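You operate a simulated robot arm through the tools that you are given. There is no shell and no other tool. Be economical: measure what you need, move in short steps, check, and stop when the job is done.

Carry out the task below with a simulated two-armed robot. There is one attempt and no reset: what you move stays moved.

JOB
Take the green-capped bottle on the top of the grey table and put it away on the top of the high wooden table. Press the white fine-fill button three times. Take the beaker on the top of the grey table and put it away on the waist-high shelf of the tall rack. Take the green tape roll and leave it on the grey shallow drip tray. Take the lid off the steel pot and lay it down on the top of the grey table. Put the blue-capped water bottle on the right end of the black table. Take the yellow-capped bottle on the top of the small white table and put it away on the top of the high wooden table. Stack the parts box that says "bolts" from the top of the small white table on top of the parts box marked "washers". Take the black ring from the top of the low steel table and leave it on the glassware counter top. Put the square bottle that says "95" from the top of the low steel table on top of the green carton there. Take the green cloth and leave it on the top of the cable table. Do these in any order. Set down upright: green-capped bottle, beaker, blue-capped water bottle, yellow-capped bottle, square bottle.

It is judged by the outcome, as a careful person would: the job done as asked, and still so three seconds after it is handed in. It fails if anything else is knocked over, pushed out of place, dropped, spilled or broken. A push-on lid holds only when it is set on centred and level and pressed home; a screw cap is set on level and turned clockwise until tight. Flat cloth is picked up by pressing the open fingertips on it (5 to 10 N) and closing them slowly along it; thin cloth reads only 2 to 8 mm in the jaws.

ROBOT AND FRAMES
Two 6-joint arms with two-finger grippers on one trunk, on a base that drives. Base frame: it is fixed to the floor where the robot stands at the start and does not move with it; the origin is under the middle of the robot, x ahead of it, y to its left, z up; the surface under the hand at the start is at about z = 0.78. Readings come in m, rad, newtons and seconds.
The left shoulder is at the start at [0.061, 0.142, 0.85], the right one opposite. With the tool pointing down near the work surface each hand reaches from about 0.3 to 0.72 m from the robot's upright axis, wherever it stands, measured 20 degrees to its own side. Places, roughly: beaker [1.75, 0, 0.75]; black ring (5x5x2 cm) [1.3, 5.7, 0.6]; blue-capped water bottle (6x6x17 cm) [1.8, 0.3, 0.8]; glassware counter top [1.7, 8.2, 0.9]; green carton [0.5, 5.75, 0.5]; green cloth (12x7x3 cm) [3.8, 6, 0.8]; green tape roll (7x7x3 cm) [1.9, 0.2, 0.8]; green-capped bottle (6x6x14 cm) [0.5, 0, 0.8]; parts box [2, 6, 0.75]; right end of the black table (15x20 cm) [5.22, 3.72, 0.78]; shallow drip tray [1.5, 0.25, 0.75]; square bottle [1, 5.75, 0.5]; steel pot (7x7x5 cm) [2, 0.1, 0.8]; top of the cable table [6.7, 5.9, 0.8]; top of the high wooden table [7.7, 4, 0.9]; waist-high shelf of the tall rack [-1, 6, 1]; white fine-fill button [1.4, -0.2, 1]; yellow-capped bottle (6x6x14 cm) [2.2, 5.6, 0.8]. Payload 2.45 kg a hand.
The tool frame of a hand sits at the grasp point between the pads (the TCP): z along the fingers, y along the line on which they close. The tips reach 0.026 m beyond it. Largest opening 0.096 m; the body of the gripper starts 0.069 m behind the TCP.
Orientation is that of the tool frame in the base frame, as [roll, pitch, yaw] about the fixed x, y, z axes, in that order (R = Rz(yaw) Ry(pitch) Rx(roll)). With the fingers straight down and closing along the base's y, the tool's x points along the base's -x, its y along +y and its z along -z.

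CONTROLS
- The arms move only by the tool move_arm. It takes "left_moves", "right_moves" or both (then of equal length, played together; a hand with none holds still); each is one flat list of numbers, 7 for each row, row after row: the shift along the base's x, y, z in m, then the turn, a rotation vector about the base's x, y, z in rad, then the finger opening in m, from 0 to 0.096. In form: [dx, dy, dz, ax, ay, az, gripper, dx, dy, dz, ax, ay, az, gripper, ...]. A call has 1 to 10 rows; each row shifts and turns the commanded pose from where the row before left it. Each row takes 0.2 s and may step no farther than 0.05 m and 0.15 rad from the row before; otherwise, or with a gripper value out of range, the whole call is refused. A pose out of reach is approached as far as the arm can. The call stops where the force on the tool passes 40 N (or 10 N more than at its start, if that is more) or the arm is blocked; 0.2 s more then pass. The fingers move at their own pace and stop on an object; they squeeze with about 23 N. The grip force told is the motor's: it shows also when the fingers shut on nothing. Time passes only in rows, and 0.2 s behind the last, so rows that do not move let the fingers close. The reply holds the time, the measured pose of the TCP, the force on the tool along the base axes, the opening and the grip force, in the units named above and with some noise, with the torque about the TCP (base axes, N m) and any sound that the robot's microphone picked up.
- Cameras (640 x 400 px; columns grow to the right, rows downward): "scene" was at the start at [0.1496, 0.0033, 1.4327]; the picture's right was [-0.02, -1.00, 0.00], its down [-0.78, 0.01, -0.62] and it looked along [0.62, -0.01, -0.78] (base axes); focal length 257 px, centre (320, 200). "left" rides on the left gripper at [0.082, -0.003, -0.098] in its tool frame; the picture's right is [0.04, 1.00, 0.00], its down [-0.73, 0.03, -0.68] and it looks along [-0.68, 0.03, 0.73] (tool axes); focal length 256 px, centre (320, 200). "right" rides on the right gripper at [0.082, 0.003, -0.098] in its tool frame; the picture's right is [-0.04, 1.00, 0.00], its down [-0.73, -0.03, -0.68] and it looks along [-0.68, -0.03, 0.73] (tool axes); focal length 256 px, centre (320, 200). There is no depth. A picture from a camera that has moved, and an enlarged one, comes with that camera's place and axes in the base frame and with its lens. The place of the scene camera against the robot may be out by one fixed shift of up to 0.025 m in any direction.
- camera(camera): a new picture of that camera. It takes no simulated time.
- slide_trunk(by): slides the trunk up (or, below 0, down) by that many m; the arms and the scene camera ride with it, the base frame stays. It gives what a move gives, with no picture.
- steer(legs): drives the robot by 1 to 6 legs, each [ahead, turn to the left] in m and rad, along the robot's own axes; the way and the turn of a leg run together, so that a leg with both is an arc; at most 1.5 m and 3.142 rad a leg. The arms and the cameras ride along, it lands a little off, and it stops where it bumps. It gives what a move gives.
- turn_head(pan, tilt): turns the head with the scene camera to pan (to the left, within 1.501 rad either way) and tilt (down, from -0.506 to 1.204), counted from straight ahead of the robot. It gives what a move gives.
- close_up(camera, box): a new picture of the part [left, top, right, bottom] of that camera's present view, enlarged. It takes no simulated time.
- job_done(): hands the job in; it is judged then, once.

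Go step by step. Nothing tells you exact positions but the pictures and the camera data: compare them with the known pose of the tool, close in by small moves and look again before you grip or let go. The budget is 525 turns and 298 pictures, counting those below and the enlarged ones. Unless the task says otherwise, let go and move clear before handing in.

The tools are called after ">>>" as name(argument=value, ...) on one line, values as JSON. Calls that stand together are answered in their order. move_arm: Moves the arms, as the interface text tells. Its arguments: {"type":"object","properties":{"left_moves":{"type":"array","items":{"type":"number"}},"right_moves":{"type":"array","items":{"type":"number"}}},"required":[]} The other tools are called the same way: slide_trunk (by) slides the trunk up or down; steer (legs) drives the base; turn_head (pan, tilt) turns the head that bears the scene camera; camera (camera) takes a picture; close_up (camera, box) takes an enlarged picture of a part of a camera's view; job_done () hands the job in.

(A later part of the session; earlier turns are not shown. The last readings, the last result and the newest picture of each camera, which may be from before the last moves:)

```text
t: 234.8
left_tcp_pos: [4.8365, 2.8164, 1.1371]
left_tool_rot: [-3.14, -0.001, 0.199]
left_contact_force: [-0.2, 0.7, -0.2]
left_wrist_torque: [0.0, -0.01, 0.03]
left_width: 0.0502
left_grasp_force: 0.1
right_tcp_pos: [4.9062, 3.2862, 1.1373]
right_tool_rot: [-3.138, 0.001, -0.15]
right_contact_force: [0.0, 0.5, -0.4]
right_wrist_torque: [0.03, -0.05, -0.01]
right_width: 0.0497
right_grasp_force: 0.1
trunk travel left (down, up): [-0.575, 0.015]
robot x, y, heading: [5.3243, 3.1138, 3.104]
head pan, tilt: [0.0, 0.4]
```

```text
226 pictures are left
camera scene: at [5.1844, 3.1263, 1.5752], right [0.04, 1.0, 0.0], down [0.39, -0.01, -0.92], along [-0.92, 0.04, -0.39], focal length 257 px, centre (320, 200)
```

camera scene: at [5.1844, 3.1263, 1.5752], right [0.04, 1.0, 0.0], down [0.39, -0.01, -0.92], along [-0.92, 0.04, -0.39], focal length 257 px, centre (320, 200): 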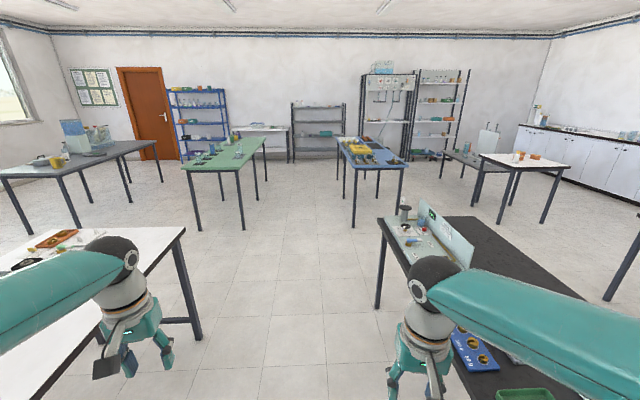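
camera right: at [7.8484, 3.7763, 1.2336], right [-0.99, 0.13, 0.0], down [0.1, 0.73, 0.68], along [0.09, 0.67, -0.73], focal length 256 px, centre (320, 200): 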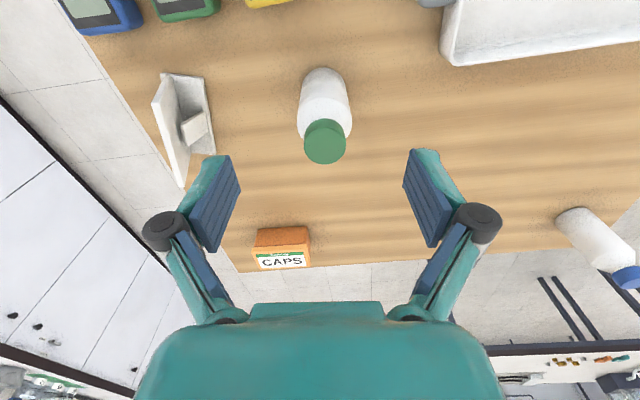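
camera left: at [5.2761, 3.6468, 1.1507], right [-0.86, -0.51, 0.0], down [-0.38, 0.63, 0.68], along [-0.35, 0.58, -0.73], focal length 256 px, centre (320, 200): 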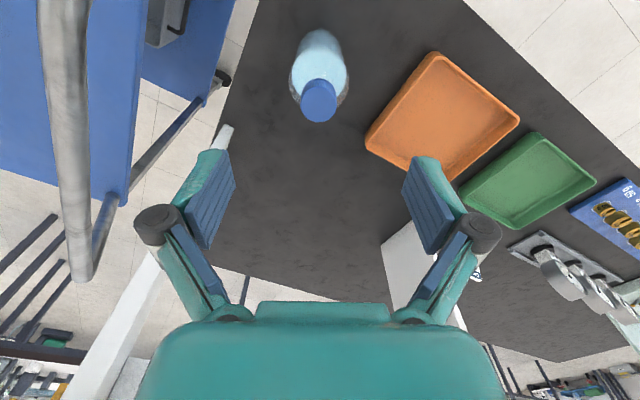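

>>> steer(legs=[[1.3, 0], [1.05, 0], [0, -0.75], [0, -0.78]])

>>> turn_head(pan=0.3, tilt=0.4)

>>> camera(camera="scene")

```text
t: 250.4
left_tcp_pos: [2.6323, 3.6349, 1.1387]
left_tool_rot: [3.139, 0.002, -1.187]
left_contact_force: [0.1, 0.1, -0.3]
left_wrist_torque: [-0.01, 0.07, 0.0]
left_width: 0.05
left_grasp_force: 0.1
right_tcp_pos: [3.1076, 3.6497, 1.1379]
right_tool_rot: [3.14, -0.002, -1.538]
right_contact_force: [0.2, 0.2, -0.9]
right_wrist_torque: [-0.03, 0.05, 0.01]
right_width: 0.0499
right_grasp_force: 0.0
trunk travel left (down, up): [-0.575, 0.015]
robot x, y, heading: [2.9618, 3.1964, 1.679]
head pan, tilt: [0.0, 0.4]
stopped in leg 4: the robot was blocked; the commanded pose is now the measured one
```

```text
t: 251.2
left_tcp_pos: [2.6298, 3.6319, 1.1381]
left_tool_rot: [-3.141, 0.002, -1.188]
left_contact_force: [0.2, 0.6, 0.0]
left_wrist_torque: [0.01, 0.0, 0.01]
left_width: 0.0499
left_grasp_force: 0.0
right_tcp_pos: [3.1028, 3.6477, 1.1389]
right_tool_rot: [-3.14, 0.002, -1.538]
right_contact_force: [0.0, -0.4, -0.6]
right_wrist_torque: [0.02, 0.02, -0.01]
right_width: 0.0503
right_grasp_force: 0.0
trunk travel left (down, up): [-0.575, 0.015]
robot x, y, heading: [2.9591, 3.1927, 1.685]
head pan, tilt: [0.3, 0.4]
```

```text
225 pictures are left
camera scene: at [2.9288, 3.3463, 1.5754], right [0.92, 0.4, 0.0], down [0.16, -0.36, -0.92], along [-0.37, 0.84, -0.39], focal length 257 px, centre (320, 200)
```

scene: 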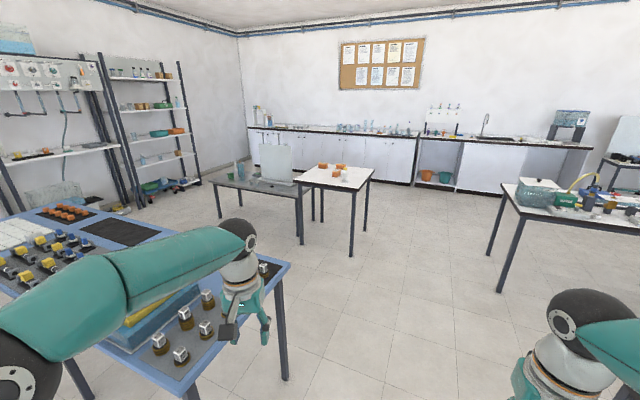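

>>> steer(legs=[[0, -0.02], [1.45, 0]])

>>> turn_head(pan=0.2, tilt=0.5)

>>> camera(camera="scene")

>>> close_up(camera="scene", box=[140, 100, 360, 240])

```text
t: 258.9
left_tcp_pos: [2.503, 5.098, 1.1373]
left_tool_rot: [-3.14, 0.003, -1.205]
left_contact_force: [-1.5, -0.5, -0.2]
left_wrist_torque: [-0.01, 0.03, 0.0]
left_width: 0.0498
left_grasp_force: 0.0
right_tcp_pos: [2.9776, 5.1063, 1.1382]
right_tool_rot: [-3.141, 0.002, -1.557]
right_contact_force: [0.6, 0.5, 0.3]
right_wrist_torque: [-0.01, 0.01, -0.03]
right_width: 0.0501
right_grasp_force: 0.1
trunk travel left (down, up): [-0.575, 0.015]
robot x, y, heading: [2.8283, 4.6554, 1.666]
head pan, tilt: [0.3, 0.4]
```

```text
t: 259.6
left_tcp_pos: [2.5027, 5.0989, 1.1397]
left_tool_rot: [-3.14, 0.001, -1.207]
left_contact_force: [0.2, -0.4, 0.8]
left_wrist_torque: [-0.02, 0.01, 0.02]
left_width: 0.05
left_grasp_force: 0.1
right_tcp_pos: [2.9769, 5.1057, 1.139]
right_tool_rot: [-3.141, 0.001, -1.558]
right_contact_force: [-0.1, 0.4, -0.8]
right_wrist_torque: [-0.02, 0.02, 0.0]
right_width: 0.0499
right_grasp_force: 0.1
trunk travel left (down, up): [-0.575, 0.015]
robot x, y, heading: [2.8254, 4.6542, 1.665]
head pan, tilt: [0.201, 0.499]
```

```text
224 pictures are left
camera scene: at [2.8058, 4.8085, 1.5662], right [0.96, 0.29, 0.0], down [0.14, -0.46, -0.88], along [-0.26, 0.84, -0.48], focal length 257 px, centre (320, 200)
```

scene: 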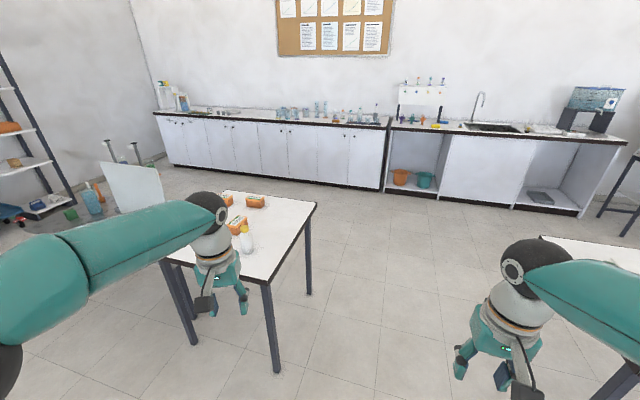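

```text
2.86 times, centred on (250, 170) of scene
camera zoom: at [2.8058, 4.8085, 1.5662], right [0.96, 0.29, 0.0], down [0.14, -0.46, -0.88], along [-0.26, 0.84, -0.48], focal length 735 px, centre (520, 286)
```

zoom: 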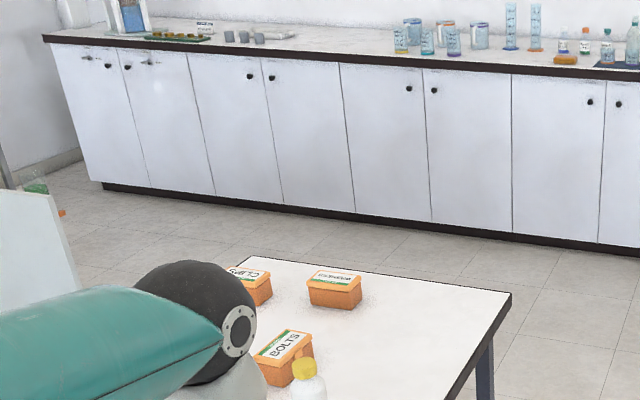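

I see the BOLTS box near (2.05, 5.78), WASHERS near (2.0, 6.03), yellow bottle near (2.23, 5.57). I'll approach from the east side of the white table.

>>> steer(legs=[[0, -0.11], [1.2, 0]])

>>> steer(legs=[[0, 0.75], [0, 0.8]])

>>> turn_head(pan=0.0, tilt=0.7)

>>> camera(camera="scene")

```text
t: 266.3
left_tcp_pos: [2.562, 6.3219, 1.1394]
left_tool_rot: [-3.14, 0.002, -1.306]
left_contact_force: [0.2, 1.0, 0.9]
left_wrist_torque: [0.0, 0.03, 0.01]
left_width: 0.0499
left_grasp_force: 0.0
right_tcp_pos: [3.0338, 6.2816, 1.1387]
right_tool_rot: [-3.14, 0.002, -1.656]
right_contact_force: [0.5, -0.1, -0.4]
right_wrist_torque: [-0.01, 0.01, 0.0]
right_width: 0.0496
right_grasp_force: 0.1
trunk travel left (down, up): [-0.575, 0.015]
robot x, y, heading: [2.8396, 5.8478, 1.565]
head pan, tilt: [0.201, 0.499]
```

```text
t: 270.8
left_tcp_pos: [2.3166, 5.6592, 1.1386]
left_tool_rot: [-3.138, -0.003, 0.087]
left_contact_force: [0.1, -1.3, -0.4]
left_wrist_torque: [0.08, -0.01, 0.0]
left_width: 0.0497
left_grasp_force: 0.0
right_tcp_pos: [2.4389, 6.1187, 1.1405]
right_tool_rot: [-3.136, 0.002, -0.267]
right_contact_force: [-1.1, -1.2, -0.9]
right_wrist_torque: [0.09, -0.07, 0.01]
right_width: 0.0501
right_grasp_force: 0.0
trunk travel left (down, up): [-0.575, 0.015]
robot x, y, heading: [2.846, 5.905, 2.989]
head pan, tilt: [0.201, 0.499]
stopped in leg 2: the robot was blocked; the commanded pose is now the measured one
```

```text
t: 271.5
left_tcp_pos: [2.318, 5.6626, 1.1415]
left_tool_rot: [-3.138, 0.003, 0.086]
left_contact_force: [-0.6, -0.1, -0.2]
left_wrist_torque: [-0.03, 0.01, 0.01]
left_width: 0.0501
left_grasp_force: 0.1
right_tcp_pos: [2.4422, 6.1212, 1.1408]
right_tool_rot: [-3.139, 0.002, -0.267]
right_contact_force: [-0.2, 0.4, 0.0]
right_wrist_torque: [0.01, 0.0, 0.01]
right_width: 0.0499
right_grasp_force: 0.1
trunk travel left (down, up): [-0.575, 0.015]
robot x, y, heading: [2.8432, 5.9054, 2.996]
head pan, tilt: [0.0, 0.7]
```

```text
222 pictures are left
camera scene: at [2.7145, 5.931, 1.5486], right [0.15, 0.99, 0.0], down [0.64, -0.1, -0.77], along [-0.76, 0.12, -0.64], focal length 257 px, centre (320, 200)
```

scene: 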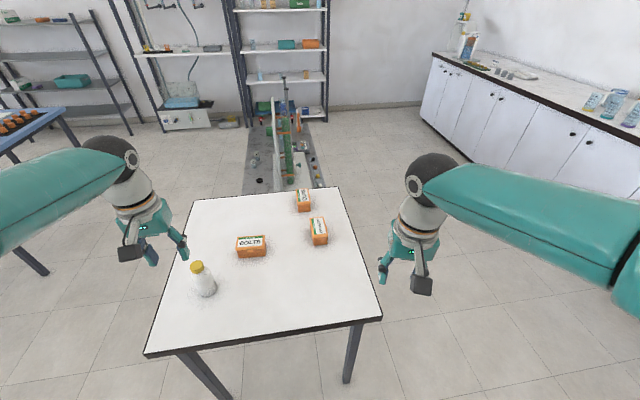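

Clear view. I'll square up, move closer to the table's east edge and lower the trunk.

>>> steer(legs=[[0, 0.15], [0.11, 0]])

>>> slide_trunk(by=-0.1)

>>> camera(camera="scene")

>>> camera(camera="left")

```text
t: 273.4
left_tcp_pos: [2.2473, 5.5877, 1.1388]
left_tool_rot: [-3.137, -0.001, 0.233]
left_contact_force: [-0.8, 0.1, -0.4]
left_wrist_torque: [-0.02, -0.05, 0.03]
left_width: 0.0502
left_grasp_force: 0.1
right_tcp_pos: [2.3002, 6.0587, 1.1397]
right_tool_rot: [-3.141, 0.004, -0.12]
right_contact_force: [0.4, 0.0, -0.5]
right_wrist_torque: [0.04, -0.03, -0.01]
right_width: 0.0498
right_grasp_force: 0.1
trunk travel left (down, up): [-0.575, 0.015]
robot x, y, heading: [2.7363, 5.9063, 3.136]
head pan, tilt: [0.0, 0.7]
```

```text
t: 274.8
left_tcp_pos: [2.2476, 5.5886, 1.0409]
left_tool_rot: [-3.141, 0.002, 0.232]
left_contact_force: [-0.5, -0.2, 0.6]
left_wrist_torque: [-0.04, -0.02, 0.0]
left_width: 0.05
left_grasp_force: 0.0
right_tcp_pos: [2.3008, 6.0602, 1.0409]
right_tool_rot: [-3.139, 0.002, -0.121]
right_contact_force: [0.0, -0.2, -0.7]
right_wrist_torque: [0.03, -0.01, 0.0]
right_width: 0.0497
right_grasp_force: 0.0
trunk travel left (down, up): [-0.475, 0.115]
robot x, y, heading: [2.7353, 5.903, 3.137]
head pan, tilt: [0.0, 0.7]
```

```text
221 pictures are left
camera scene: at [2.6008, 5.9099, 1.4485], right [0.0, 1.0, 0.0], down [0.64, 0.0, -0.76], along [-0.76, 0.0, -0.64], focal length 257 px, centre (320, 200)
```

scene: 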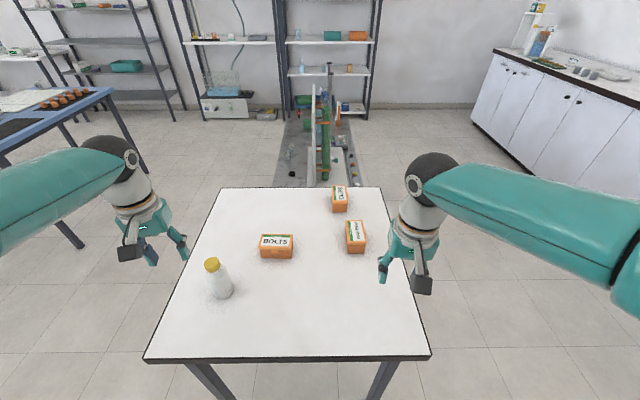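

```text
220 pictures are left
camera left: at [2.3265, 5.6103, 1.1394], right [0.27, -0.96, 0.0], down [-0.71, -0.2, 0.68], along [-0.66, -0.18, -0.73], focal length 256 px, centre (320, 200)
```

left: 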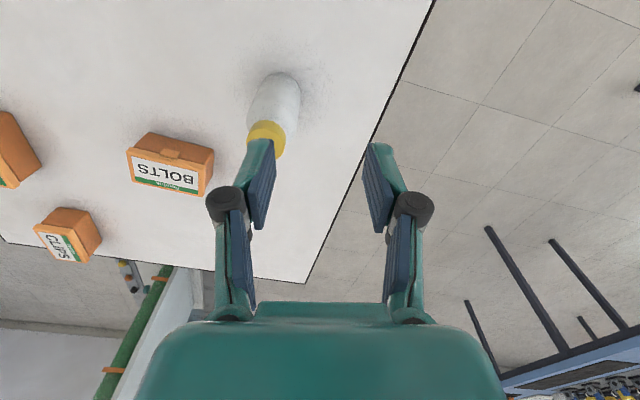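

The BOLTS box is at about (2.04, 5.775), long side along y. I'll bring the left hand over it, turned so the fingers close along x.

>>> move_arm(left_moves=[-0.0231, 0.0207, 0, 0, 0, 0.1485, 0.09, -0.0231, 0.0207, 0, 0, 0, 0.1485, 0.09, -0.0231, 0.0207, 0, 0, 0, 0.1485, 0.09, -0.0231, 0.0207, 0, 0, 0, 0.1485, 0.09, -0.0231, 0.0207, 0, 0, 0, 0.1485, 0.09, -0.0231, 0.0207, 0, 0, 0, 0.1485, 0.09, -0.0231, 0.0207, 0, 0, 0, 0.1485, 0.09, -0.0231, 0.0207, -0.03, 0, 0, 0.1485, 0.09, -0.0231, 0.0207, -0.03, 0, 0, 0.1485, 0.09])

>>> camera(camera="left")

```text
t: 276.8
left_tcp_pos: [2.0816, 5.7822, 0.9624]
left_tool_rot: [-3.139, 0.0, 1.57]
left_contact_force: [0.8, -0.3, -0.5]
left_wrist_torque: [0.02, 0.04, 0.02]
left_width: 0.0903
left_grasp_force: 0.1
left hand out of reach, approached as far as the arm can: row 7, 9
right_tcp_pos: [2.3031, 6.0594, 1.0409]
right_tool_rot: [-3.138, 0.003, -0.12]
right_contact_force: [0.1, 0.3, 0.5]
right_wrist_torque: [0.0, 0.06, -0.01]
right_width: 0.05
right_grasp_force: 0.0
trunk travel left (down, up): [-0.475, 0.115]
robot x, y, heading: [2.7346, 5.9086, 3.134]
head pan, tilt: [0.0, 0.7]
```

```text
219 pictures are left
camera left: at [2.0794, 5.8636, 1.0611], right [1.0, 0.04, 0.0], down [0.03, -0.73, 0.68], along [0.03, -0.68, -0.73], focal length 256 px, centre (320, 200)
```

left: 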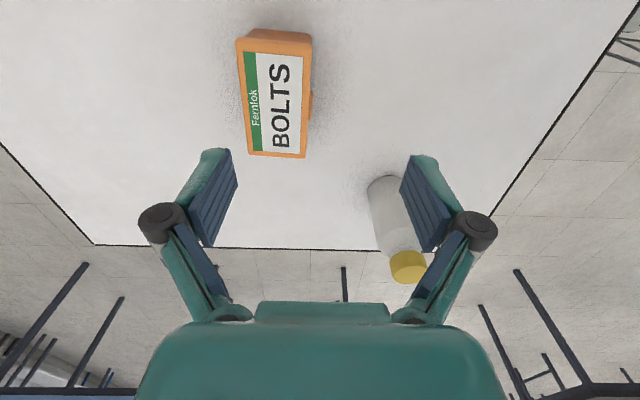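

The arm is 4 cm short; creep the base forward 5 cm.

>>> steer(legs=[[0.05, 0]])

>>> camera(camera="left")

```text
t: 277.7
left_tcp_pos: [2.0286, 5.7813, 0.9609]
left_tool_rot: [3.141, 0.0, 1.569]
left_contact_force: [-0.3, 0.9, -0.6]
left_wrist_torque: [-0.04, -0.04, -0.01]
left_width: 0.09
left_grasp_force: 0.0
right_tcp_pos: [2.2487, 6.0596, 1.0391]
right_tool_rot: [-3.14, -0.003, -0.12]
right_contact_force: [-1.0, -0.6, -0.5]
right_wrist_torque: [0.0, -0.04, -0.01]
right_width: 0.05
right_grasp_force: 0.1
trunk travel left (down, up): [-0.475, 0.115]
robot x, y, heading: [2.6842, 5.9045, 3.139]
head pan, tilt: [0.0, 0.7]
```

```text
218 pictures are left
camera left: at [2.0251, 5.8633, 1.0592], right [1.0, 0.04, 0.0], down [0.03, -0.73, 0.68], along [0.03, -0.68, -0.73], focal length 256 px, centre (320, 200)
```

left: 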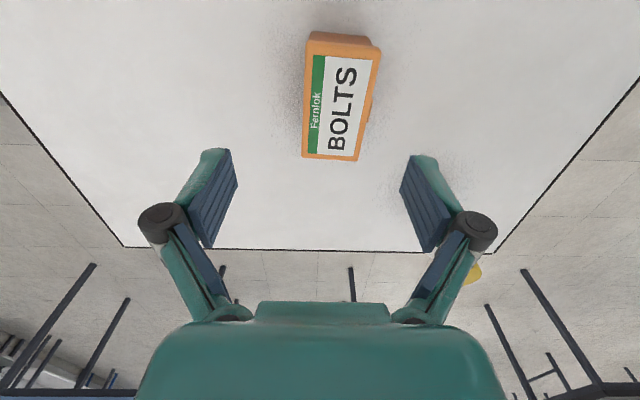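

Box centre (2.05, 5.76), slightly rotated. Align and descend partly.

>>> move_arm(left_moves=[0.01, -0.01, -0.03, 0, 0, -0.09, 0.09, 0.011, -0.011, -0.03, 0, 0, 0, 0.09, 0, 0, -0.04, 0, 0, 0, 0.09, 0, 0, -0.02, 0, 0, 0, 0.09])

>>> camera(camera="left")

>>> close_up(camera="scene", box=[200, 180, 400, 320])

```text
t: 278.7
left_tcp_pos: [2.0098, 5.7716, 0.8718]
left_tool_rot: [3.138, 0.002, 1.478]
left_contact_force: [-0.3, 0.6, 0.3]
left_wrist_torque: [-0.01, 0.03, 0.02]
left_width: 0.09
left_grasp_force: 0.0
left hand out of reach, approached as far as the arm can: row 1, 2, 3, 4
right_tcp_pos: [2.25, 6.0598, 1.0414]
right_tool_rot: [-3.14, 0.002, -0.121]
right_contact_force: [0.1, 0.8, -0.1]
right_wrist_torque: [0.0, 0.03, -0.03]
right_width: 0.0501
right_grasp_force: 0.1
trunk travel left (down, up): [-0.475, 0.115]
robot x, y, heading: [2.6831, 5.9046, 3.138]
head pan, tilt: [0.0, 0.7]
```

```text
217 pictures are left
camera left: at [2.014, 5.8525, 0.9708], right [1.0, -0.05, 0.0], down [-0.04, -0.73, 0.68], along [-0.03, -0.68, -0.73], focal length 256 px, centre (320, 200)
```

left: 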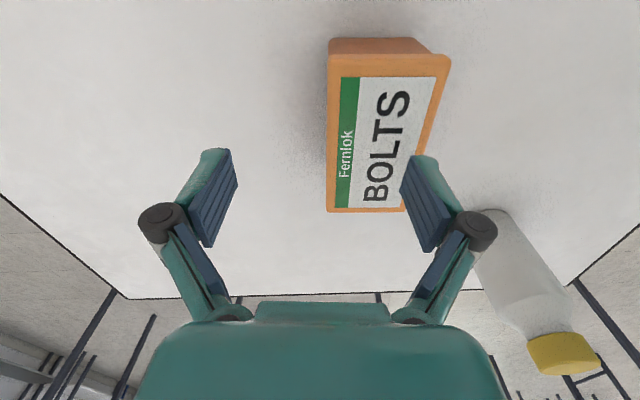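

```text
2.86 times, centred on (300, 250) of scene
camera zoom: at [2.5492, 5.9101, 1.4485], right [0.0, 1.0, 0.0], down [0.64, 0.0, -0.76], along [-0.76, 0.0, -0.64], focal length 735 px, centre (377, 57)
```

zoom: 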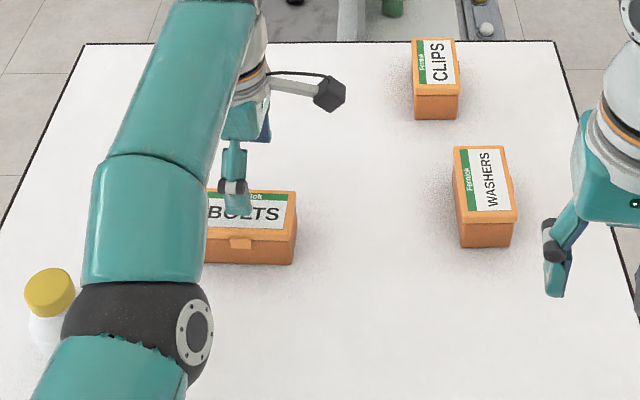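

>>> move_arm(left_moves=[0.02, -0.004, 0, 0, 0, 0, 0.09, 0.02, -0.004, 0, 0, 0, 0, 0.09])

>>> camera(camera="left")

```text
t: 279.3
left_tcp_pos: [2.0108, 5.7691, 0.8761]
left_tool_rot: [-3.141, 0.001, 1.48]
left_contact_force: [-0.4, 0.2, -0.4]
left_wrist_torque: [0.01, 0.0, 0.02]
left_width: 0.09
left_grasp_force: 0.1
left hand out of reach, approached as far as the arm can: row 1, 2
right_tcp_pos: [2.2499, 6.0599, 1.0415]
right_tool_rot: [-3.14, 0.002, -0.119]
right_contact_force: [-0.6, 1.1, 0.5]
right_wrist_torque: [0.03, -0.01, 0.0]
right_width: 0.05
right_grasp_force: 0.1
trunk travel left (down, up): [-0.475, 0.115]
robot x, y, heading: [2.6791, 5.8993, 3.136]
head pan, tilt: [0.0, 0.7]
```

```text
215 pictures are left
camera left: at [2.0141, 5.8504, 0.9745], right [1.0, -0.05, 0.0], down [-0.04, -0.73, 0.68], along [-0.03, -0.68, -0.73], focal length 256 px, centre (320, 200)
```

left: 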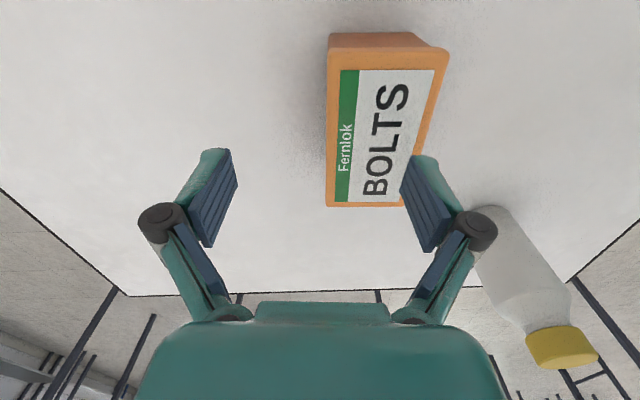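

>>> move_arm(left_moves=[0.02, 0, 0.02, 0, 0, 0, 0.09, 0.02, 0, 0.02, 0, 0, 0, 0.09])

```text
t: 279.9
left_tcp_pos: [2.0221, 5.7702, 0.9277]
left_tool_rot: [3.14, 0.001, 1.477]
left_contact_force: [0.8, -0.4, -0.3]
left_wrist_torque: [-0.03, 0.02, 0.0]
left_width: 0.09
left_grasp_force: 0.0
left hand out of reach, approached as far as the arm can: row 1, 2
right_tcp_pos: [2.2505, 6.059, 1.0413]
right_tool_rot: [-3.139, 0.003, -0.121]
right_contact_force: [0.3, 0.5, 0.7]
right_wrist_torque: [0.02, 0.01, -0.02]
right_width: 0.0501
right_grasp_force: 0.1
trunk travel left (down, up): [-0.475, 0.115]
robot x, y, heading: [2.6821, 5.9046, 3.136]
head pan, tilt: [0.0, 0.7]
```

A wrist limit blocks this orientation. I'll turn the wrist the other way (yaw ≈ -1.66) and try again.

>>> move_arm(left_moves=[0, 0, 0.02, 0, 0, -0.149, 0.09, 0, 0, 0.02, 0, 0, -0.149, 0.09, 0, 0, 0, 0, 0, -0.149, 0.09, 0, 0, 0, 0, 0, -0.149, 0.09, 0, 0, 0, 0, 0, -0.149, 0.09, 0, 0, 0, 0, 0, -0.149, 0.09, 0, 0, 0, 0, 0, -0.149, 0.09, 0, 0, 0, 0, 0, -0.149, 0.09, 0, 0, 0, 0, 0, -0.149, 0.09, 0, 0, 0, 0, 0, -0.149, 0.09])

>>> move_arm(left_moves=[0, 0, 0, 0, 0, -0.15, 0.09, 0, 0, 0, 0, 0, -0.15, 0.09, 0, 0, 0, 0, 0, -0.15, 0.09, 0, 0, 0, 0, 0, -0.15, 0.09, 0, 0, 0, 0, 0, -0.15, 0.09, 0, 0, 0, 0, 0, -0.15, 0.09, 0, 0, 0, 0, 0, -0.15, 0.09, 0, 0, 0, 0, 0, -0.15, 0.09, 0, 0, 0, 0, 0, -0.15, 0.09, 0, 0, 0, 0, 0, -0.15, 0.09])

>>> camera(camera="left")

```text
t: 282.1
left_tcp_pos: [2.0302, 5.7713, 0.967]
left_tool_rot: [-3.14, 0.003, -0.014]
left_contact_force: [0.0, 0.3, -0.4]
left_wrist_torque: [-0.01, -0.01, 0.03]
left_width: 0.0902
left_grasp_force: 0.1
left hand out of reach, approached as far as the arm can: row 1, 2
right_tcp_pos: [2.2507, 6.0606, 1.0417]
right_tool_rot: [-3.14, 0.002, -0.12]
right_contact_force: [-0.6, 0.3, 0.7]
right_wrist_torque: [0.0, 0.01, 0.02]
right_width: 0.0502
right_grasp_force: 0.0
trunk travel left (down, up): [-0.475, 0.115]
robot x, y, heading: [2.6828, 5.9037, 3.134]
head pan, tilt: [0.0, 0.7]
```

```text
t: 284.3
left_tcp_pos: [2.0296, 5.7729, 0.9674]
left_tool_rot: [-3.14, 0.001, -1.514]
left_contact_force: [0.0, -0.1, -0.2]
left_wrist_torque: [-0.01, -0.02, 0.04]
left_width: 0.0902
left_grasp_force: 0.1
right_tcp_pos: [2.2497, 6.0592, 1.0414]
right_tool_rot: [-3.14, 0.001, -0.12]
right_contact_force: [-0.1, 0.3, 0.3]
right_wrist_torque: [-0.01, 0.0, 0.04]
right_width: 0.0501
right_grasp_force: 0.0
trunk travel left (down, up): [-0.475, 0.115]
robot x, y, heading: [2.6794, 5.9044, 3.134]
head pan, tilt: [0.0, 0.7]
```

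```text
214 pictures are left
camera left: at [2.0377, 5.691, 1.0659], right [-1.0, -0.1, 0.0], down [-0.07, 0.73, 0.68], along [-0.06, 0.68, -0.73], focal length 256 px, centre (320, 200)
```

left: 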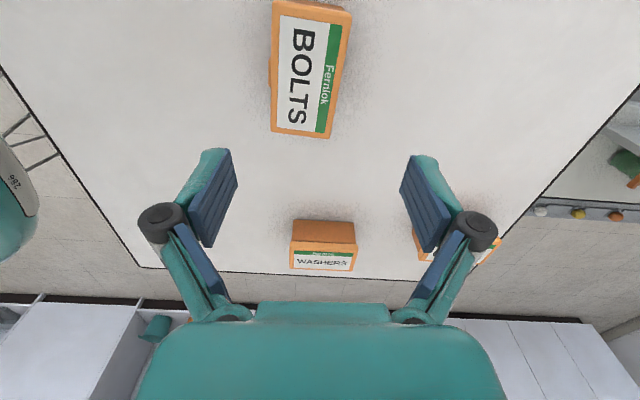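

This orientation works. Align over the box and lower.

>>> move_arm(left_moves=[0.016, -0.009, -0.03, 0, 0, -0.126, 0.09, 0, 0, -0.035, 0, 0, 0, 0.09, 0, 0, -0.035, 0, 0, 0, 0.09])

>>> camera(camera="left")

```text
t: 285.1
left_tcp_pos: [2.0448, 5.7642, 0.8684]
left_tool_rot: [-3.137, 0.003, -1.638]
left_contact_force: [-0.4, -0.6, -0.1]
left_wrist_torque: [-0.02, 0.03, -0.03]
left_width: 0.0902
left_grasp_force: 0.0
right_tcp_pos: [2.2499, 6.0599, 1.0395]
right_tool_rot: [-3.14, 0.002, -0.121]
right_contact_force: [-0.7, 0.4, -1.0]
right_wrist_torque: [0.02, -0.02, 0.03]
right_width: 0.0499
right_grasp_force: 0.1
trunk travel left (down, up): [-0.475, 0.115]
robot x, y, heading: [2.6805, 5.9044, 3.132]
head pan, tilt: [0.0, 0.7]
```

```text
213 pictures are left
camera left: at [2.0428, 5.6825, 0.9666], right [-1.0, 0.03, 0.0], down [0.02, 0.73, 0.68], along [0.02, 0.68, -0.73], focal length 256 px, centre (320, 200)
```

left: 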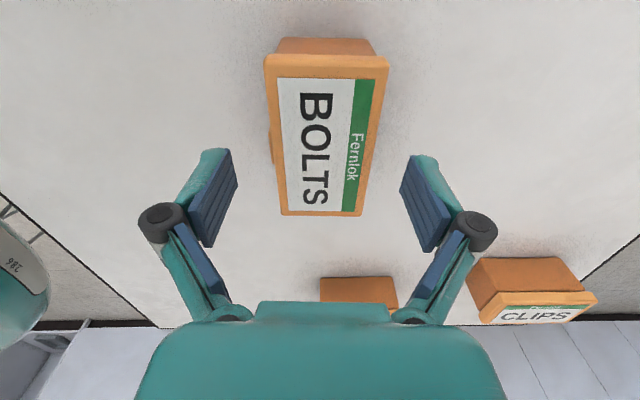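

>>> move_arm(left_moves=[0, 0.005, -0.03, 0, 0, 0, 0.09, 0, 0, -0.025, 0, 0, 0, 0.09])

>>> camera(camera="left")

>>> close_up(camera="scene", box=[200, 180, 400, 320])

```text
t: 285.7
left_tcp_pos: [2.0452, 5.7687, 0.813]
left_tool_rot: [-3.139, 0.002, -1.637]
left_contact_force: [0.3, -0.1, -0.9]
left_wrist_torque: [0.01, 0.01, 0.02]
left_width: 0.09
left_grasp_force: 0.0
right_tcp_pos: [2.2498, 6.0594, 1.0404]
right_tool_rot: [-3.137, 0.002, -0.121]
right_contact_force: [-0.5, 0.0, 0.5]
right_wrist_torque: [-0.02, 0.0, -0.02]
right_width: 0.0501
right_grasp_force: 0.1
trunk travel left (down, up): [-0.475, 0.115]
robot x, y, heading: [2.6821, 5.904, 3.137]
head pan, tilt: [0.0, 0.7]
```

```text
212 pictures are left
camera left: at [2.0425, 5.6866, 0.9118], right [-1.0, 0.03, 0.0], down [0.02, 0.73, 0.68], along [0.02, 0.68, -0.73], focal length 256 px, centre (320, 200)
```

left: 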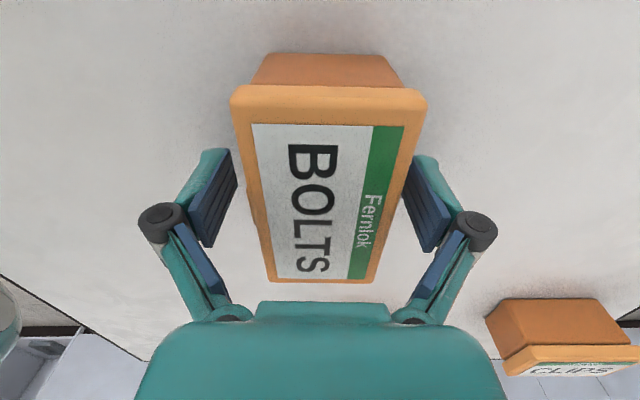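

```text
2.86 times, centred on (300, 250) of scene
camera zoom: at [2.5488, 5.91, 1.4485], right [0.0, 1.0, 0.0], down [0.64, 0.0, -0.76], along [-0.76, 0.0, -0.64], focal length 735 px, centre (377, 57)
```

zoom: 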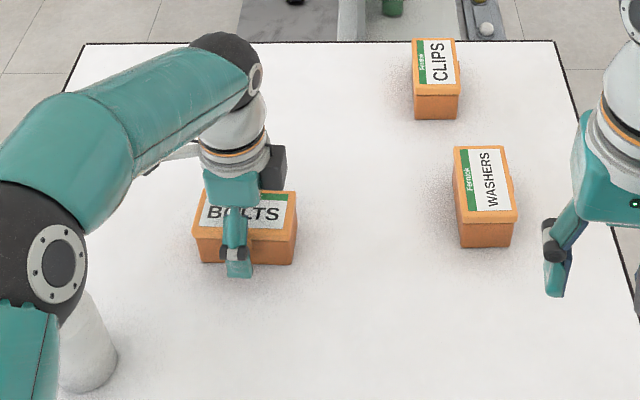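

>>> move_arm(left_moves=[0, 0, -0.01, 0, 0, 0, 0.09, 0, 0, 0, 0, 0, 0, 0.06, 0, 0, 0, 0, 0, 0, 0.04, 0, 0, 0, 0, 0, 0, 0.04])

>>> move_arm(left_moves=[0, 0, 0.015, 0, 0, 0, 0.04, 0, 0, 0.025, 0, 0, 0, 0.04, 0, 0, 0.04, 0, 0, 0, 0.04])

>>> camera(camera="left")

>>> camera(camera="scene")

```text
t: 286.7
left_tcp_pos: [2.0449, 5.7693, 0.8028]
left_tool_rot: [-3.14, 0.001, -1.637]
left_contact_force: [-0.8, 0.7, 3.0]
left_wrist_torque: [-0.03, 0.2, 0.04]
left_width: 0.0576
left_grasp_force: 23.0
right_tcp_pos: [2.2502, 6.06, 1.0403]
right_tool_rot: [-3.139, 0.002, -0.12]
right_contact_force: [0.2, 0.5, -0.9]
right_wrist_torque: [-0.02, 0.04, 0.01]
right_width: 0.0499
right_grasp_force: 0.1
trunk travel left (down, up): [-0.475, 0.115]
robot x, y, heading: [2.6804, 5.9035, 3.135]
head pan, tilt: [0.0, 0.7]
```

```text
t: 287.5
left_tcp_pos: [2.0474, 5.7693, 0.8844]
left_tool_rot: [3.141, 0.001, -1.637]
left_contact_force: [-0.4, 0.8, -0.7]
left_wrist_torque: [0.01, 0.02, 0.04]
left_width: 0.0578
left_grasp_force: 22.9
right_tcp_pos: [2.251, 6.06, 1.0414]
right_tool_rot: [-3.139, 0.002, -0.12]
right_contact_force: [0.1, 0.5, 0.6]
right_wrist_torque: [0.01, -0.01, 0.03]
right_width: 0.0502
right_grasp_force: 0.2
trunk travel left (down, up): [-0.475, 0.115]
robot x, y, heading: [2.6827, 5.9064, 3.136]
head pan, tilt: [0.0, 0.7]
```

```text
210 pictures are left
camera left: at [2.0447, 5.6867, 0.9828], right [-1.0, 0.03, 0.0], down [0.02, 0.73, 0.68], along [0.02, 0.68, -0.73], focal length 256 px, centre (320, 200)
```

left: 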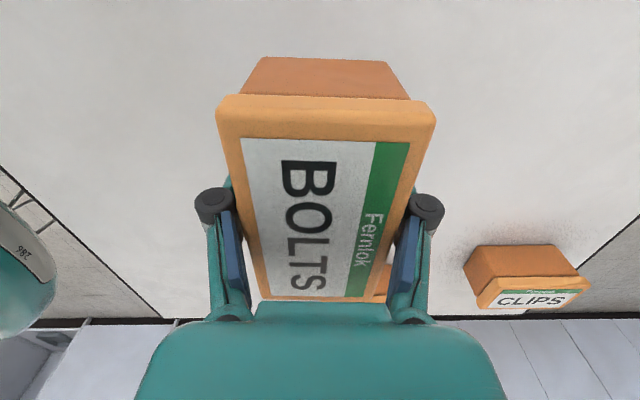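

```text
209 pictures are left
camera scene: at [2.5496, 5.9102, 1.4485], right [0.0, 1.0, 0.0], down [0.64, 0.0, -0.76], along [-0.76, 0.0, -0.64], focal length 257 px, centre (320, 200)
```

scene: 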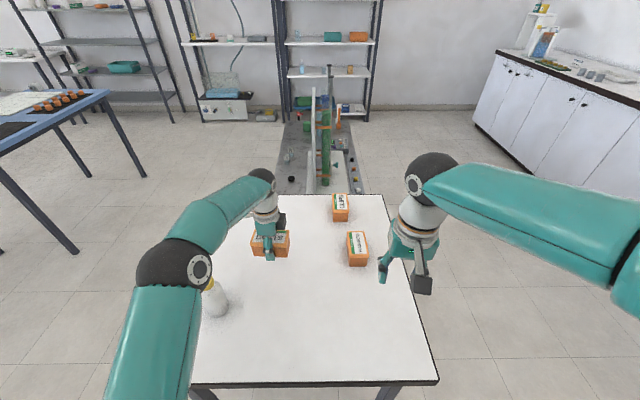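

Box is lifted. Raise it, rotate it back to the natural wrist angle, and clear the right hand away.

>>> move_arm(left_moves=[0, 0, 0.04, 0, 0, 0.149, 0.04, 0, 0, 0.04, 0, 0, 0.149, 0.04, 0, 0, 0, 0, 0, 0.149, 0.04, 0, 0, 0, 0, 0, 0.149, 0.04, 0, 0, 0, 0, 0, 0.149, 0.04, 0, 0, 0, 0, 0, 0.149, 0.04, 0, 0, 0, 0, 0, 0.149, 0.04, 0, 0, 0, 0, 0, 0.149, 0.04, 0, 0, 0, 0, 0, 0.149, 0.04, 0, 0, 0, 0, 0, 0.149, 0.04], right_moves=[0.015, 0.03, 0.01, 0, 0, 0, 0.05, 0.015, 0.03, 0.01, 0, 0, 0, 0.05, 0.015, 0.03, 0.01, 0, 0, 0, 0.05, 0.015, 0.03, 0, 0, 0, 0, 0.05, 0.015, 0.03, 0, 0, 0, 0, 0.05, 0.015, 0.03, 0, 0, 0, 0, 0.05, 0.015, 0.02, 0, 0, 0, 0, 0.05, 0.015, 0, 0, 0, 0, 0, 0.05, 0, 0, 0, 0, 0, 0, 0.05, 0, 0, 0, 0, 0, 0, 0.05])

>>> steer(legs=[[0, -0.3]])

>>> camera(camera="scene")

>>> camera(camera="left")

```text
t: 289.7
left_tcp_pos: [2.0451, 5.7682, 0.9619]
left_tool_rot: [-3.141, 0.001, -0.143]
left_contact_force: [-0.6, 0.1, -2.2]
left_wrist_torque: [0.0, 0.0, 0.01]
left_width: 0.0575
left_grasp_force: 23.3
right_tcp_pos: [2.3703, 6.2577, 1.071]
right_tool_rot: [-3.141, 0.003, -0.119]
right_contact_force: [-0.5, 0.3, 0.5]
right_wrist_torque: [0.0, 0.01, 0.02]
right_width: 0.0501
right_grasp_force: 0.0
trunk travel left (down, up): [-0.475, 0.115]
robot x, y, heading: [2.685, 5.9009, 3.136]
head pan, tilt: [0.0, 0.7]
```

```text
t: 291.1
left_tcp_pos: [2.0363, 5.9611, 0.9626]
left_tool_rot: [-3.14, 0.003, -0.445]
left_contact_force: [0.1, 0.8, -1.8]
left_wrist_torque: [0.01, 0.0, -0.01]
left_width: 0.0576
left_grasp_force: 23.2
right_tcp_pos: [2.4902, 6.3332, 1.0723]
right_tool_rot: [-3.14, 0.002, -0.419]
right_contact_force: [0.4, -0.5, 0.0]
right_wrist_torque: [0.01, -0.04, 0.01]
right_width: 0.0501
right_grasp_force: 0.1
trunk travel left (down, up): [-0.475, 0.115]
robot x, y, heading: [2.6809, 5.8898, 2.839]
head pan, tilt: [0.0, 0.7]
```

```text
208 pictures are left
camera scene: at [2.5544, 5.9394, 1.4484], right [0.3, 0.95, 0.0], down [0.62, -0.19, -0.76], along [-0.73, 0.23, -0.64], focal length 257 px, centre (320, 200)
```

scene: 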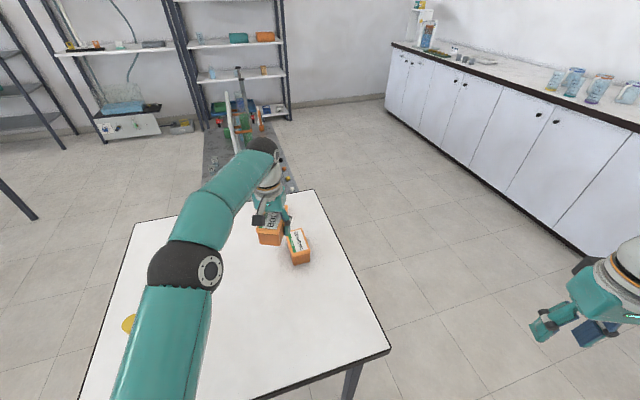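

```text
207 pictures are left
camera left: at [2.1114, 5.9285, 1.0608], right [-0.39, -0.92, 0.0], down [-0.67, 0.29, 0.68], along [-0.62, 0.27, -0.73], focal length 256 px, centre (320, 200)
```

left: 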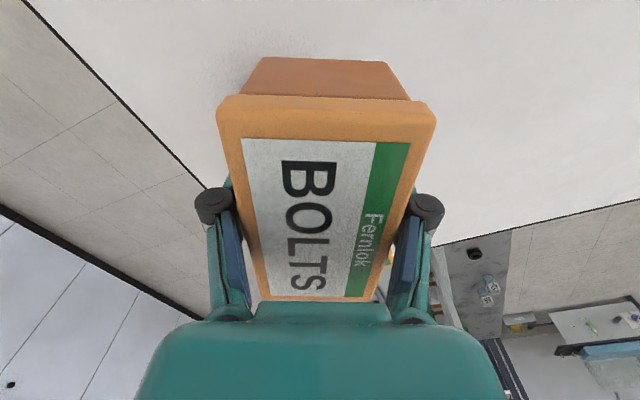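

WASHERS box centre ≈ (2.003, 6.033), aligned with x. Move the BOLTS box above it and align.

>>> move_arm(left_moves=[0, 0.02, -0.02, 0, 0, 0.12, 0.04, -0.01, 0.02, -0.02, 0, 0, 0.12, 0.04, -0.012, 0.02, 0, 0, 0, 0.12, 0.04, -0.012, 0.012, 0, 0, 0, 0.105, 0.04])

>>> camera(camera="left")

>>> close_up(camera="scene", box=[220, 180, 380, 290])

```text
t: 292.1
left_tcp_pos: [2.0333, 6.0208, 0.9166]
left_tool_rot: [-3.138, 0.002, 0.022]
left_contact_force: [-0.2, 0.5, -2.5]
left_wrist_torque: [-0.01, -0.04, -0.03]
left_width: 0.0578
left_grasp_force: 22.9
left hand out of reach, approached as far as the arm can: row 3, 4
right_tcp_pos: [2.4893, 6.3348, 1.0709]
right_tool_rot: [-3.14, 0.0, -0.42]
right_contact_force: [-1.1, -0.3, 0.4]
right_wrist_torque: [-0.04, -0.02, 0.01]
right_width: 0.0502
right_grasp_force: 0.1
trunk travel left (down, up): [-0.475, 0.115]
robot x, y, heading: [2.6771, 5.8909, 2.837]
head pan, tilt: [0.0, 0.7]
```

```text
206 pictures are left
camera left: at [2.1152, 6.0247, 1.0142], right [0.06, -1.0, 0.0], down [-0.73, -0.05, 0.68], along [-0.68, -0.04, -0.73], focal length 256 px, centre (320, 200)
```

left: 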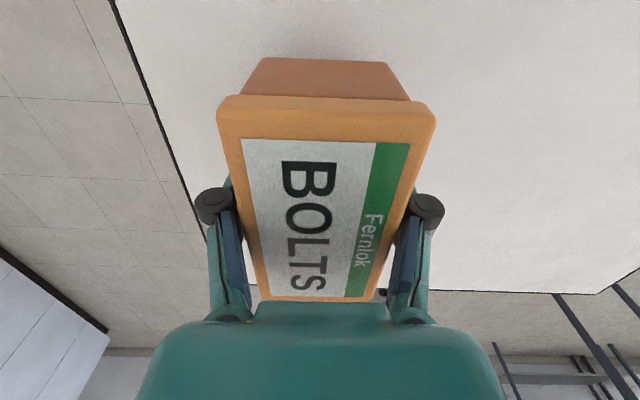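

```text
3.64 times, centred on (300, 235) of scene
camera zoom: at [2.5536, 5.9403, 1.4483], right [0.3, 0.95, 0.0], down [0.62, -0.19, -0.76], along [-0.73, 0.23, -0.65], focal length 936 px, centre (393, 73)
```

zoom: 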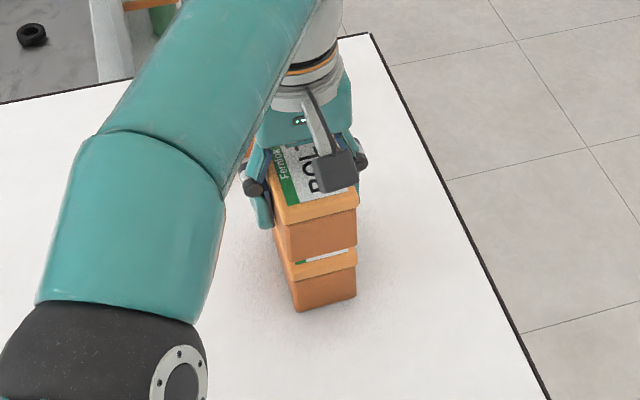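

>>> move_arm(left_moves=[0, 0, -0.02, 0, 0, 0, 0.04, 0, 0, -0.015, 0, 0, 0, 0.04])

>>> close_up(camera="scene", box=[220, 180, 380, 290])

```text
t: 292.8
left_tcp_pos: [2.0339, 6.02, 0.8808]
left_tool_rot: [-3.141, 0.002, 0.022]
left_contact_force: [-0.1, 0.3, -1.7]
left_wrist_torque: [-0.03, 0.01, 0.03]
left_width: 0.0575
left_grasp_force: 23.0
right_tcp_pos: [2.4902, 6.3335, 1.0724]
right_tool_rot: [-3.14, 0.003, -0.419]
right_contact_force: [-0.3, -0.2, -0.2]
right_wrist_torque: [-0.02, -0.04, -0.02]
right_width: 0.05
right_grasp_force: 0.1
trunk travel left (down, up): [-0.475, 0.115]
robot x, y, heading: [2.6841, 5.8923, 2.842]
head pan, tilt: [0.0, 0.7]
```

```text
3.64 times, centred on (300, 235) of scene
camera zoom: at [2.5546, 5.9392, 1.4485], right [0.3, 0.95, 0.0], down [0.62, -0.19, -0.76], along [-0.73, 0.23, -0.64], focal length 936 px, centre (393, 73)
```

zoom: 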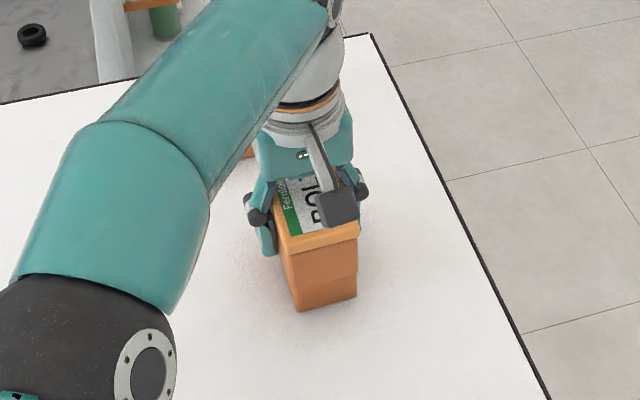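

>>> move_arm(left_moves=[-0.015, 0.006, 0, 0, 0, 0, 0.04, -0.015, 0.006, 0, 0, 0, 0, 0.04])

>>> close_up(camera="scene", box=[240, 200, 340, 270])

```text
t: 293.4
left_tcp_pos: [2.0283, 6.022, 0.8792]
left_tool_rot: [-3.139, 0.002, 0.022]
left_contact_force: [-0.2, 0.3, -1.6]
left_wrist_torque: [-0.01, -0.01, -0.01]
left_width: 0.0573
left_grasp_force: 23.0
left hand out of reach, approached as far as the arm can: row 1, 2
right_tcp_pos: [2.4903, 6.335, 1.0732]
right_tool_rot: [-3.141, 0.002, -0.419]
right_contact_force: [0.4, 0.0, -0.7]
right_wrist_torque: [-0.02, 0.01, 0.01]
right_width: 0.0502
right_grasp_force: 0.1
trunk travel left (down, up): [-0.475, 0.115]
robot x, y, heading: [2.6798, 5.8888, 2.842]
head pan, tilt: [0.0, 0.7]
```

```text
5.71 times, centred on (290, 235) of scene
camera zoom: at [2.5547, 5.9395, 1.4485], right [0.3, 0.95, 0.0], down [0.62, -0.19, -0.76], along [-0.73, 0.23, -0.64], focal length 1471 px, centre (491, 0)
```

zoom: 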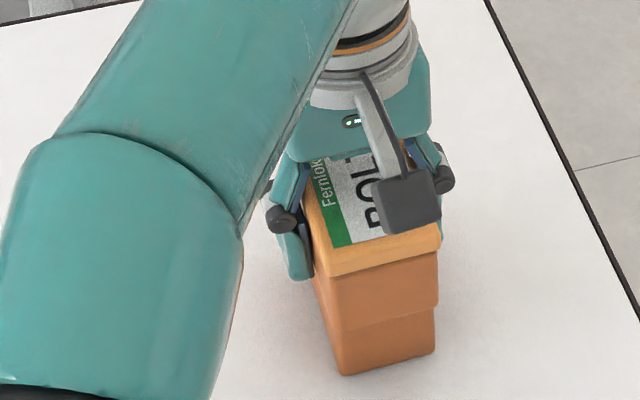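

I'm ~2.5 cm short; turning the base right puts the shoulder closer to the target. Raise slightly, turn, then bring the hand back.

>>> move_arm(left_moves=[0.02, 0, 0.03, 0, 0, 0, 0.04])

>>> steer(legs=[[0, -0.26]])

```text
t: 293.8
left_tcp_pos: [2.0485, 6.0224, 0.9118]
left_tool_rot: [-3.139, 0.002, 0.018]
left_contact_force: [0.5, -0.1, -1.9]
left_wrist_torque: [-0.01, 0.06, 0.0]
left_width: 0.0577
left_grasp_force: 23.5
right_tcp_pos: [2.4912, 6.3334, 1.0733]
right_tool_rot: [-3.14, 0.004, -0.42]
right_contact_force: [1.0, 0.4, 0.3]
right_wrist_torque: [0.0, 0.05, -0.01]
right_width: 0.05
right_grasp_force: 0.1
trunk travel left (down, up): [-0.475, 0.115]
robot x, y, heading: [2.6805, 5.8902, 2.841]
head pan, tilt: [0.0, 0.7]
```

```text
t: 295.1
left_tcp_pos: [2.1063, 6.1822, 0.9107]
left_tool_rot: [-3.14, 0.0, -0.246]
left_contact_force: [-0.1, 0.2, -1.2]
left_wrist_torque: [0.03, -0.02, 0.02]
left_width: 0.0575
left_grasp_force: 22.9
right_tcp_pos: [2.6131, 6.3681, 1.0728]
right_tool_rot: [-3.14, 0.0, -0.682]
right_contact_force: [0.3, 0.5, -0.5]
right_wrist_torque: [0.01, -0.03, 0.0]
right_width: 0.0498
right_grasp_force: 0.2
trunk travel left (down, up): [-0.475, 0.115]
robot x, y, heading: [2.6802, 5.8803, 2.577]
head pan, tilt: [0.0, 0.7]
```

>>> move_arm(left_moves=[-0.026, -0.037, 0, 0, 0, 0.067, 0.04, -0.025, -0.037, 0, 0, 0, 0.067, 0.04, -0.025, -0.037, -0.01, 0, 0, 0.067, 0.04, -0.025, -0.036, -0.01, 0, 0, 0.067, 0.04])

>>> camera(camera="scene")

>>> camera(camera="right")

```text
t: 296.1
left_tcp_pos: [2.0024, 6.0337, 0.8907]
left_tool_rot: [-3.14, 0.001, 0.026]
left_contact_force: [-0.1, -0.2, -1.2]
left_wrist_torque: [-0.01, -0.01, 0.02]
left_width: 0.0575
left_grasp_force: 23.1
right_tcp_pos: [2.6139, 6.3674, 1.0755]
right_tool_rot: [-3.14, 0.001, -0.682]
right_contact_force: [-0.6, 0.0, 0.1]
right_wrist_torque: [0.01, 0.01, -0.01]
right_width: 0.0499
right_grasp_force: 0.1
trunk travel left (down, up): [-0.475, 0.115]
robot x, y, heading: [2.677, 5.8793, 2.579]
head pan, tilt: [0.0, 0.7]
```

```text
202 pictures are left
camera scene: at [2.5654, 5.9629, 1.4484], right [0.53, 0.85, 0.0], down [0.55, -0.34, -0.76], along [-0.65, 0.41, -0.64], focal length 257 px, centre (320, 200)
```

scene: 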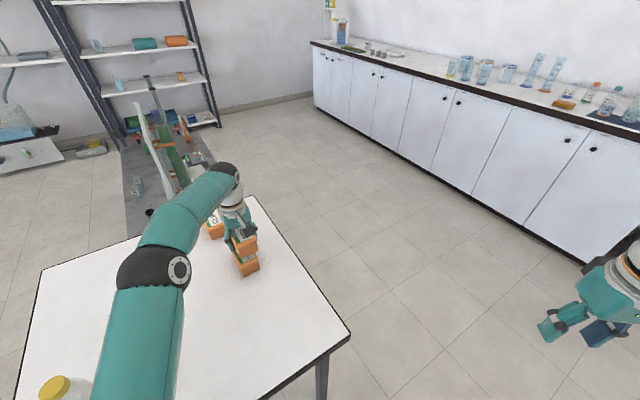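

```text
201 pictures are left
camera right: at [2.6756, 6.3125, 1.1707], right [-0.66, -0.75, 0.0], down [-0.55, 0.48, 0.68], along [-0.51, 0.45, -0.73], focal length 256 px, centre (320, 200)
```

right: 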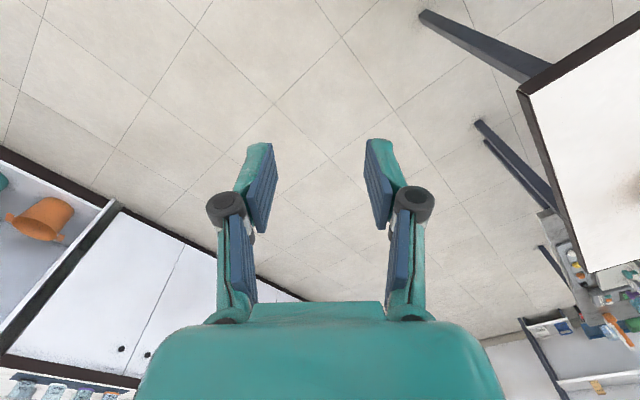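

>>> close_up(camera="scene", box=[190, 200, 290, 290])

```text
4.44 times, centred on (240, 245) of scene
camera zoom: at [2.5654, 5.9629, 1.4484], right [0.53, 0.85, 0.0], down [0.55, -0.34, -0.76], along [-0.65, 0.41, -0.64], focal length 1144 px, centre (676, 0)
```

zoom: 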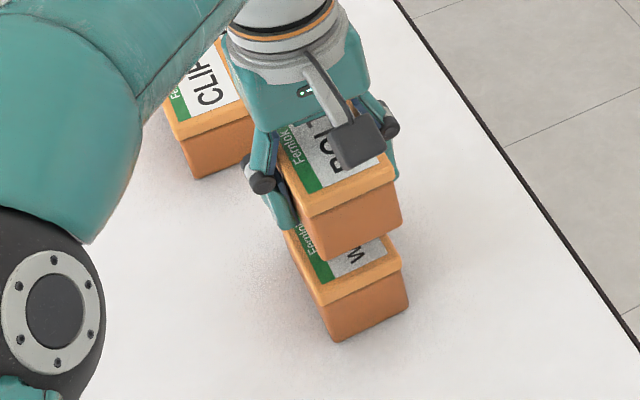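

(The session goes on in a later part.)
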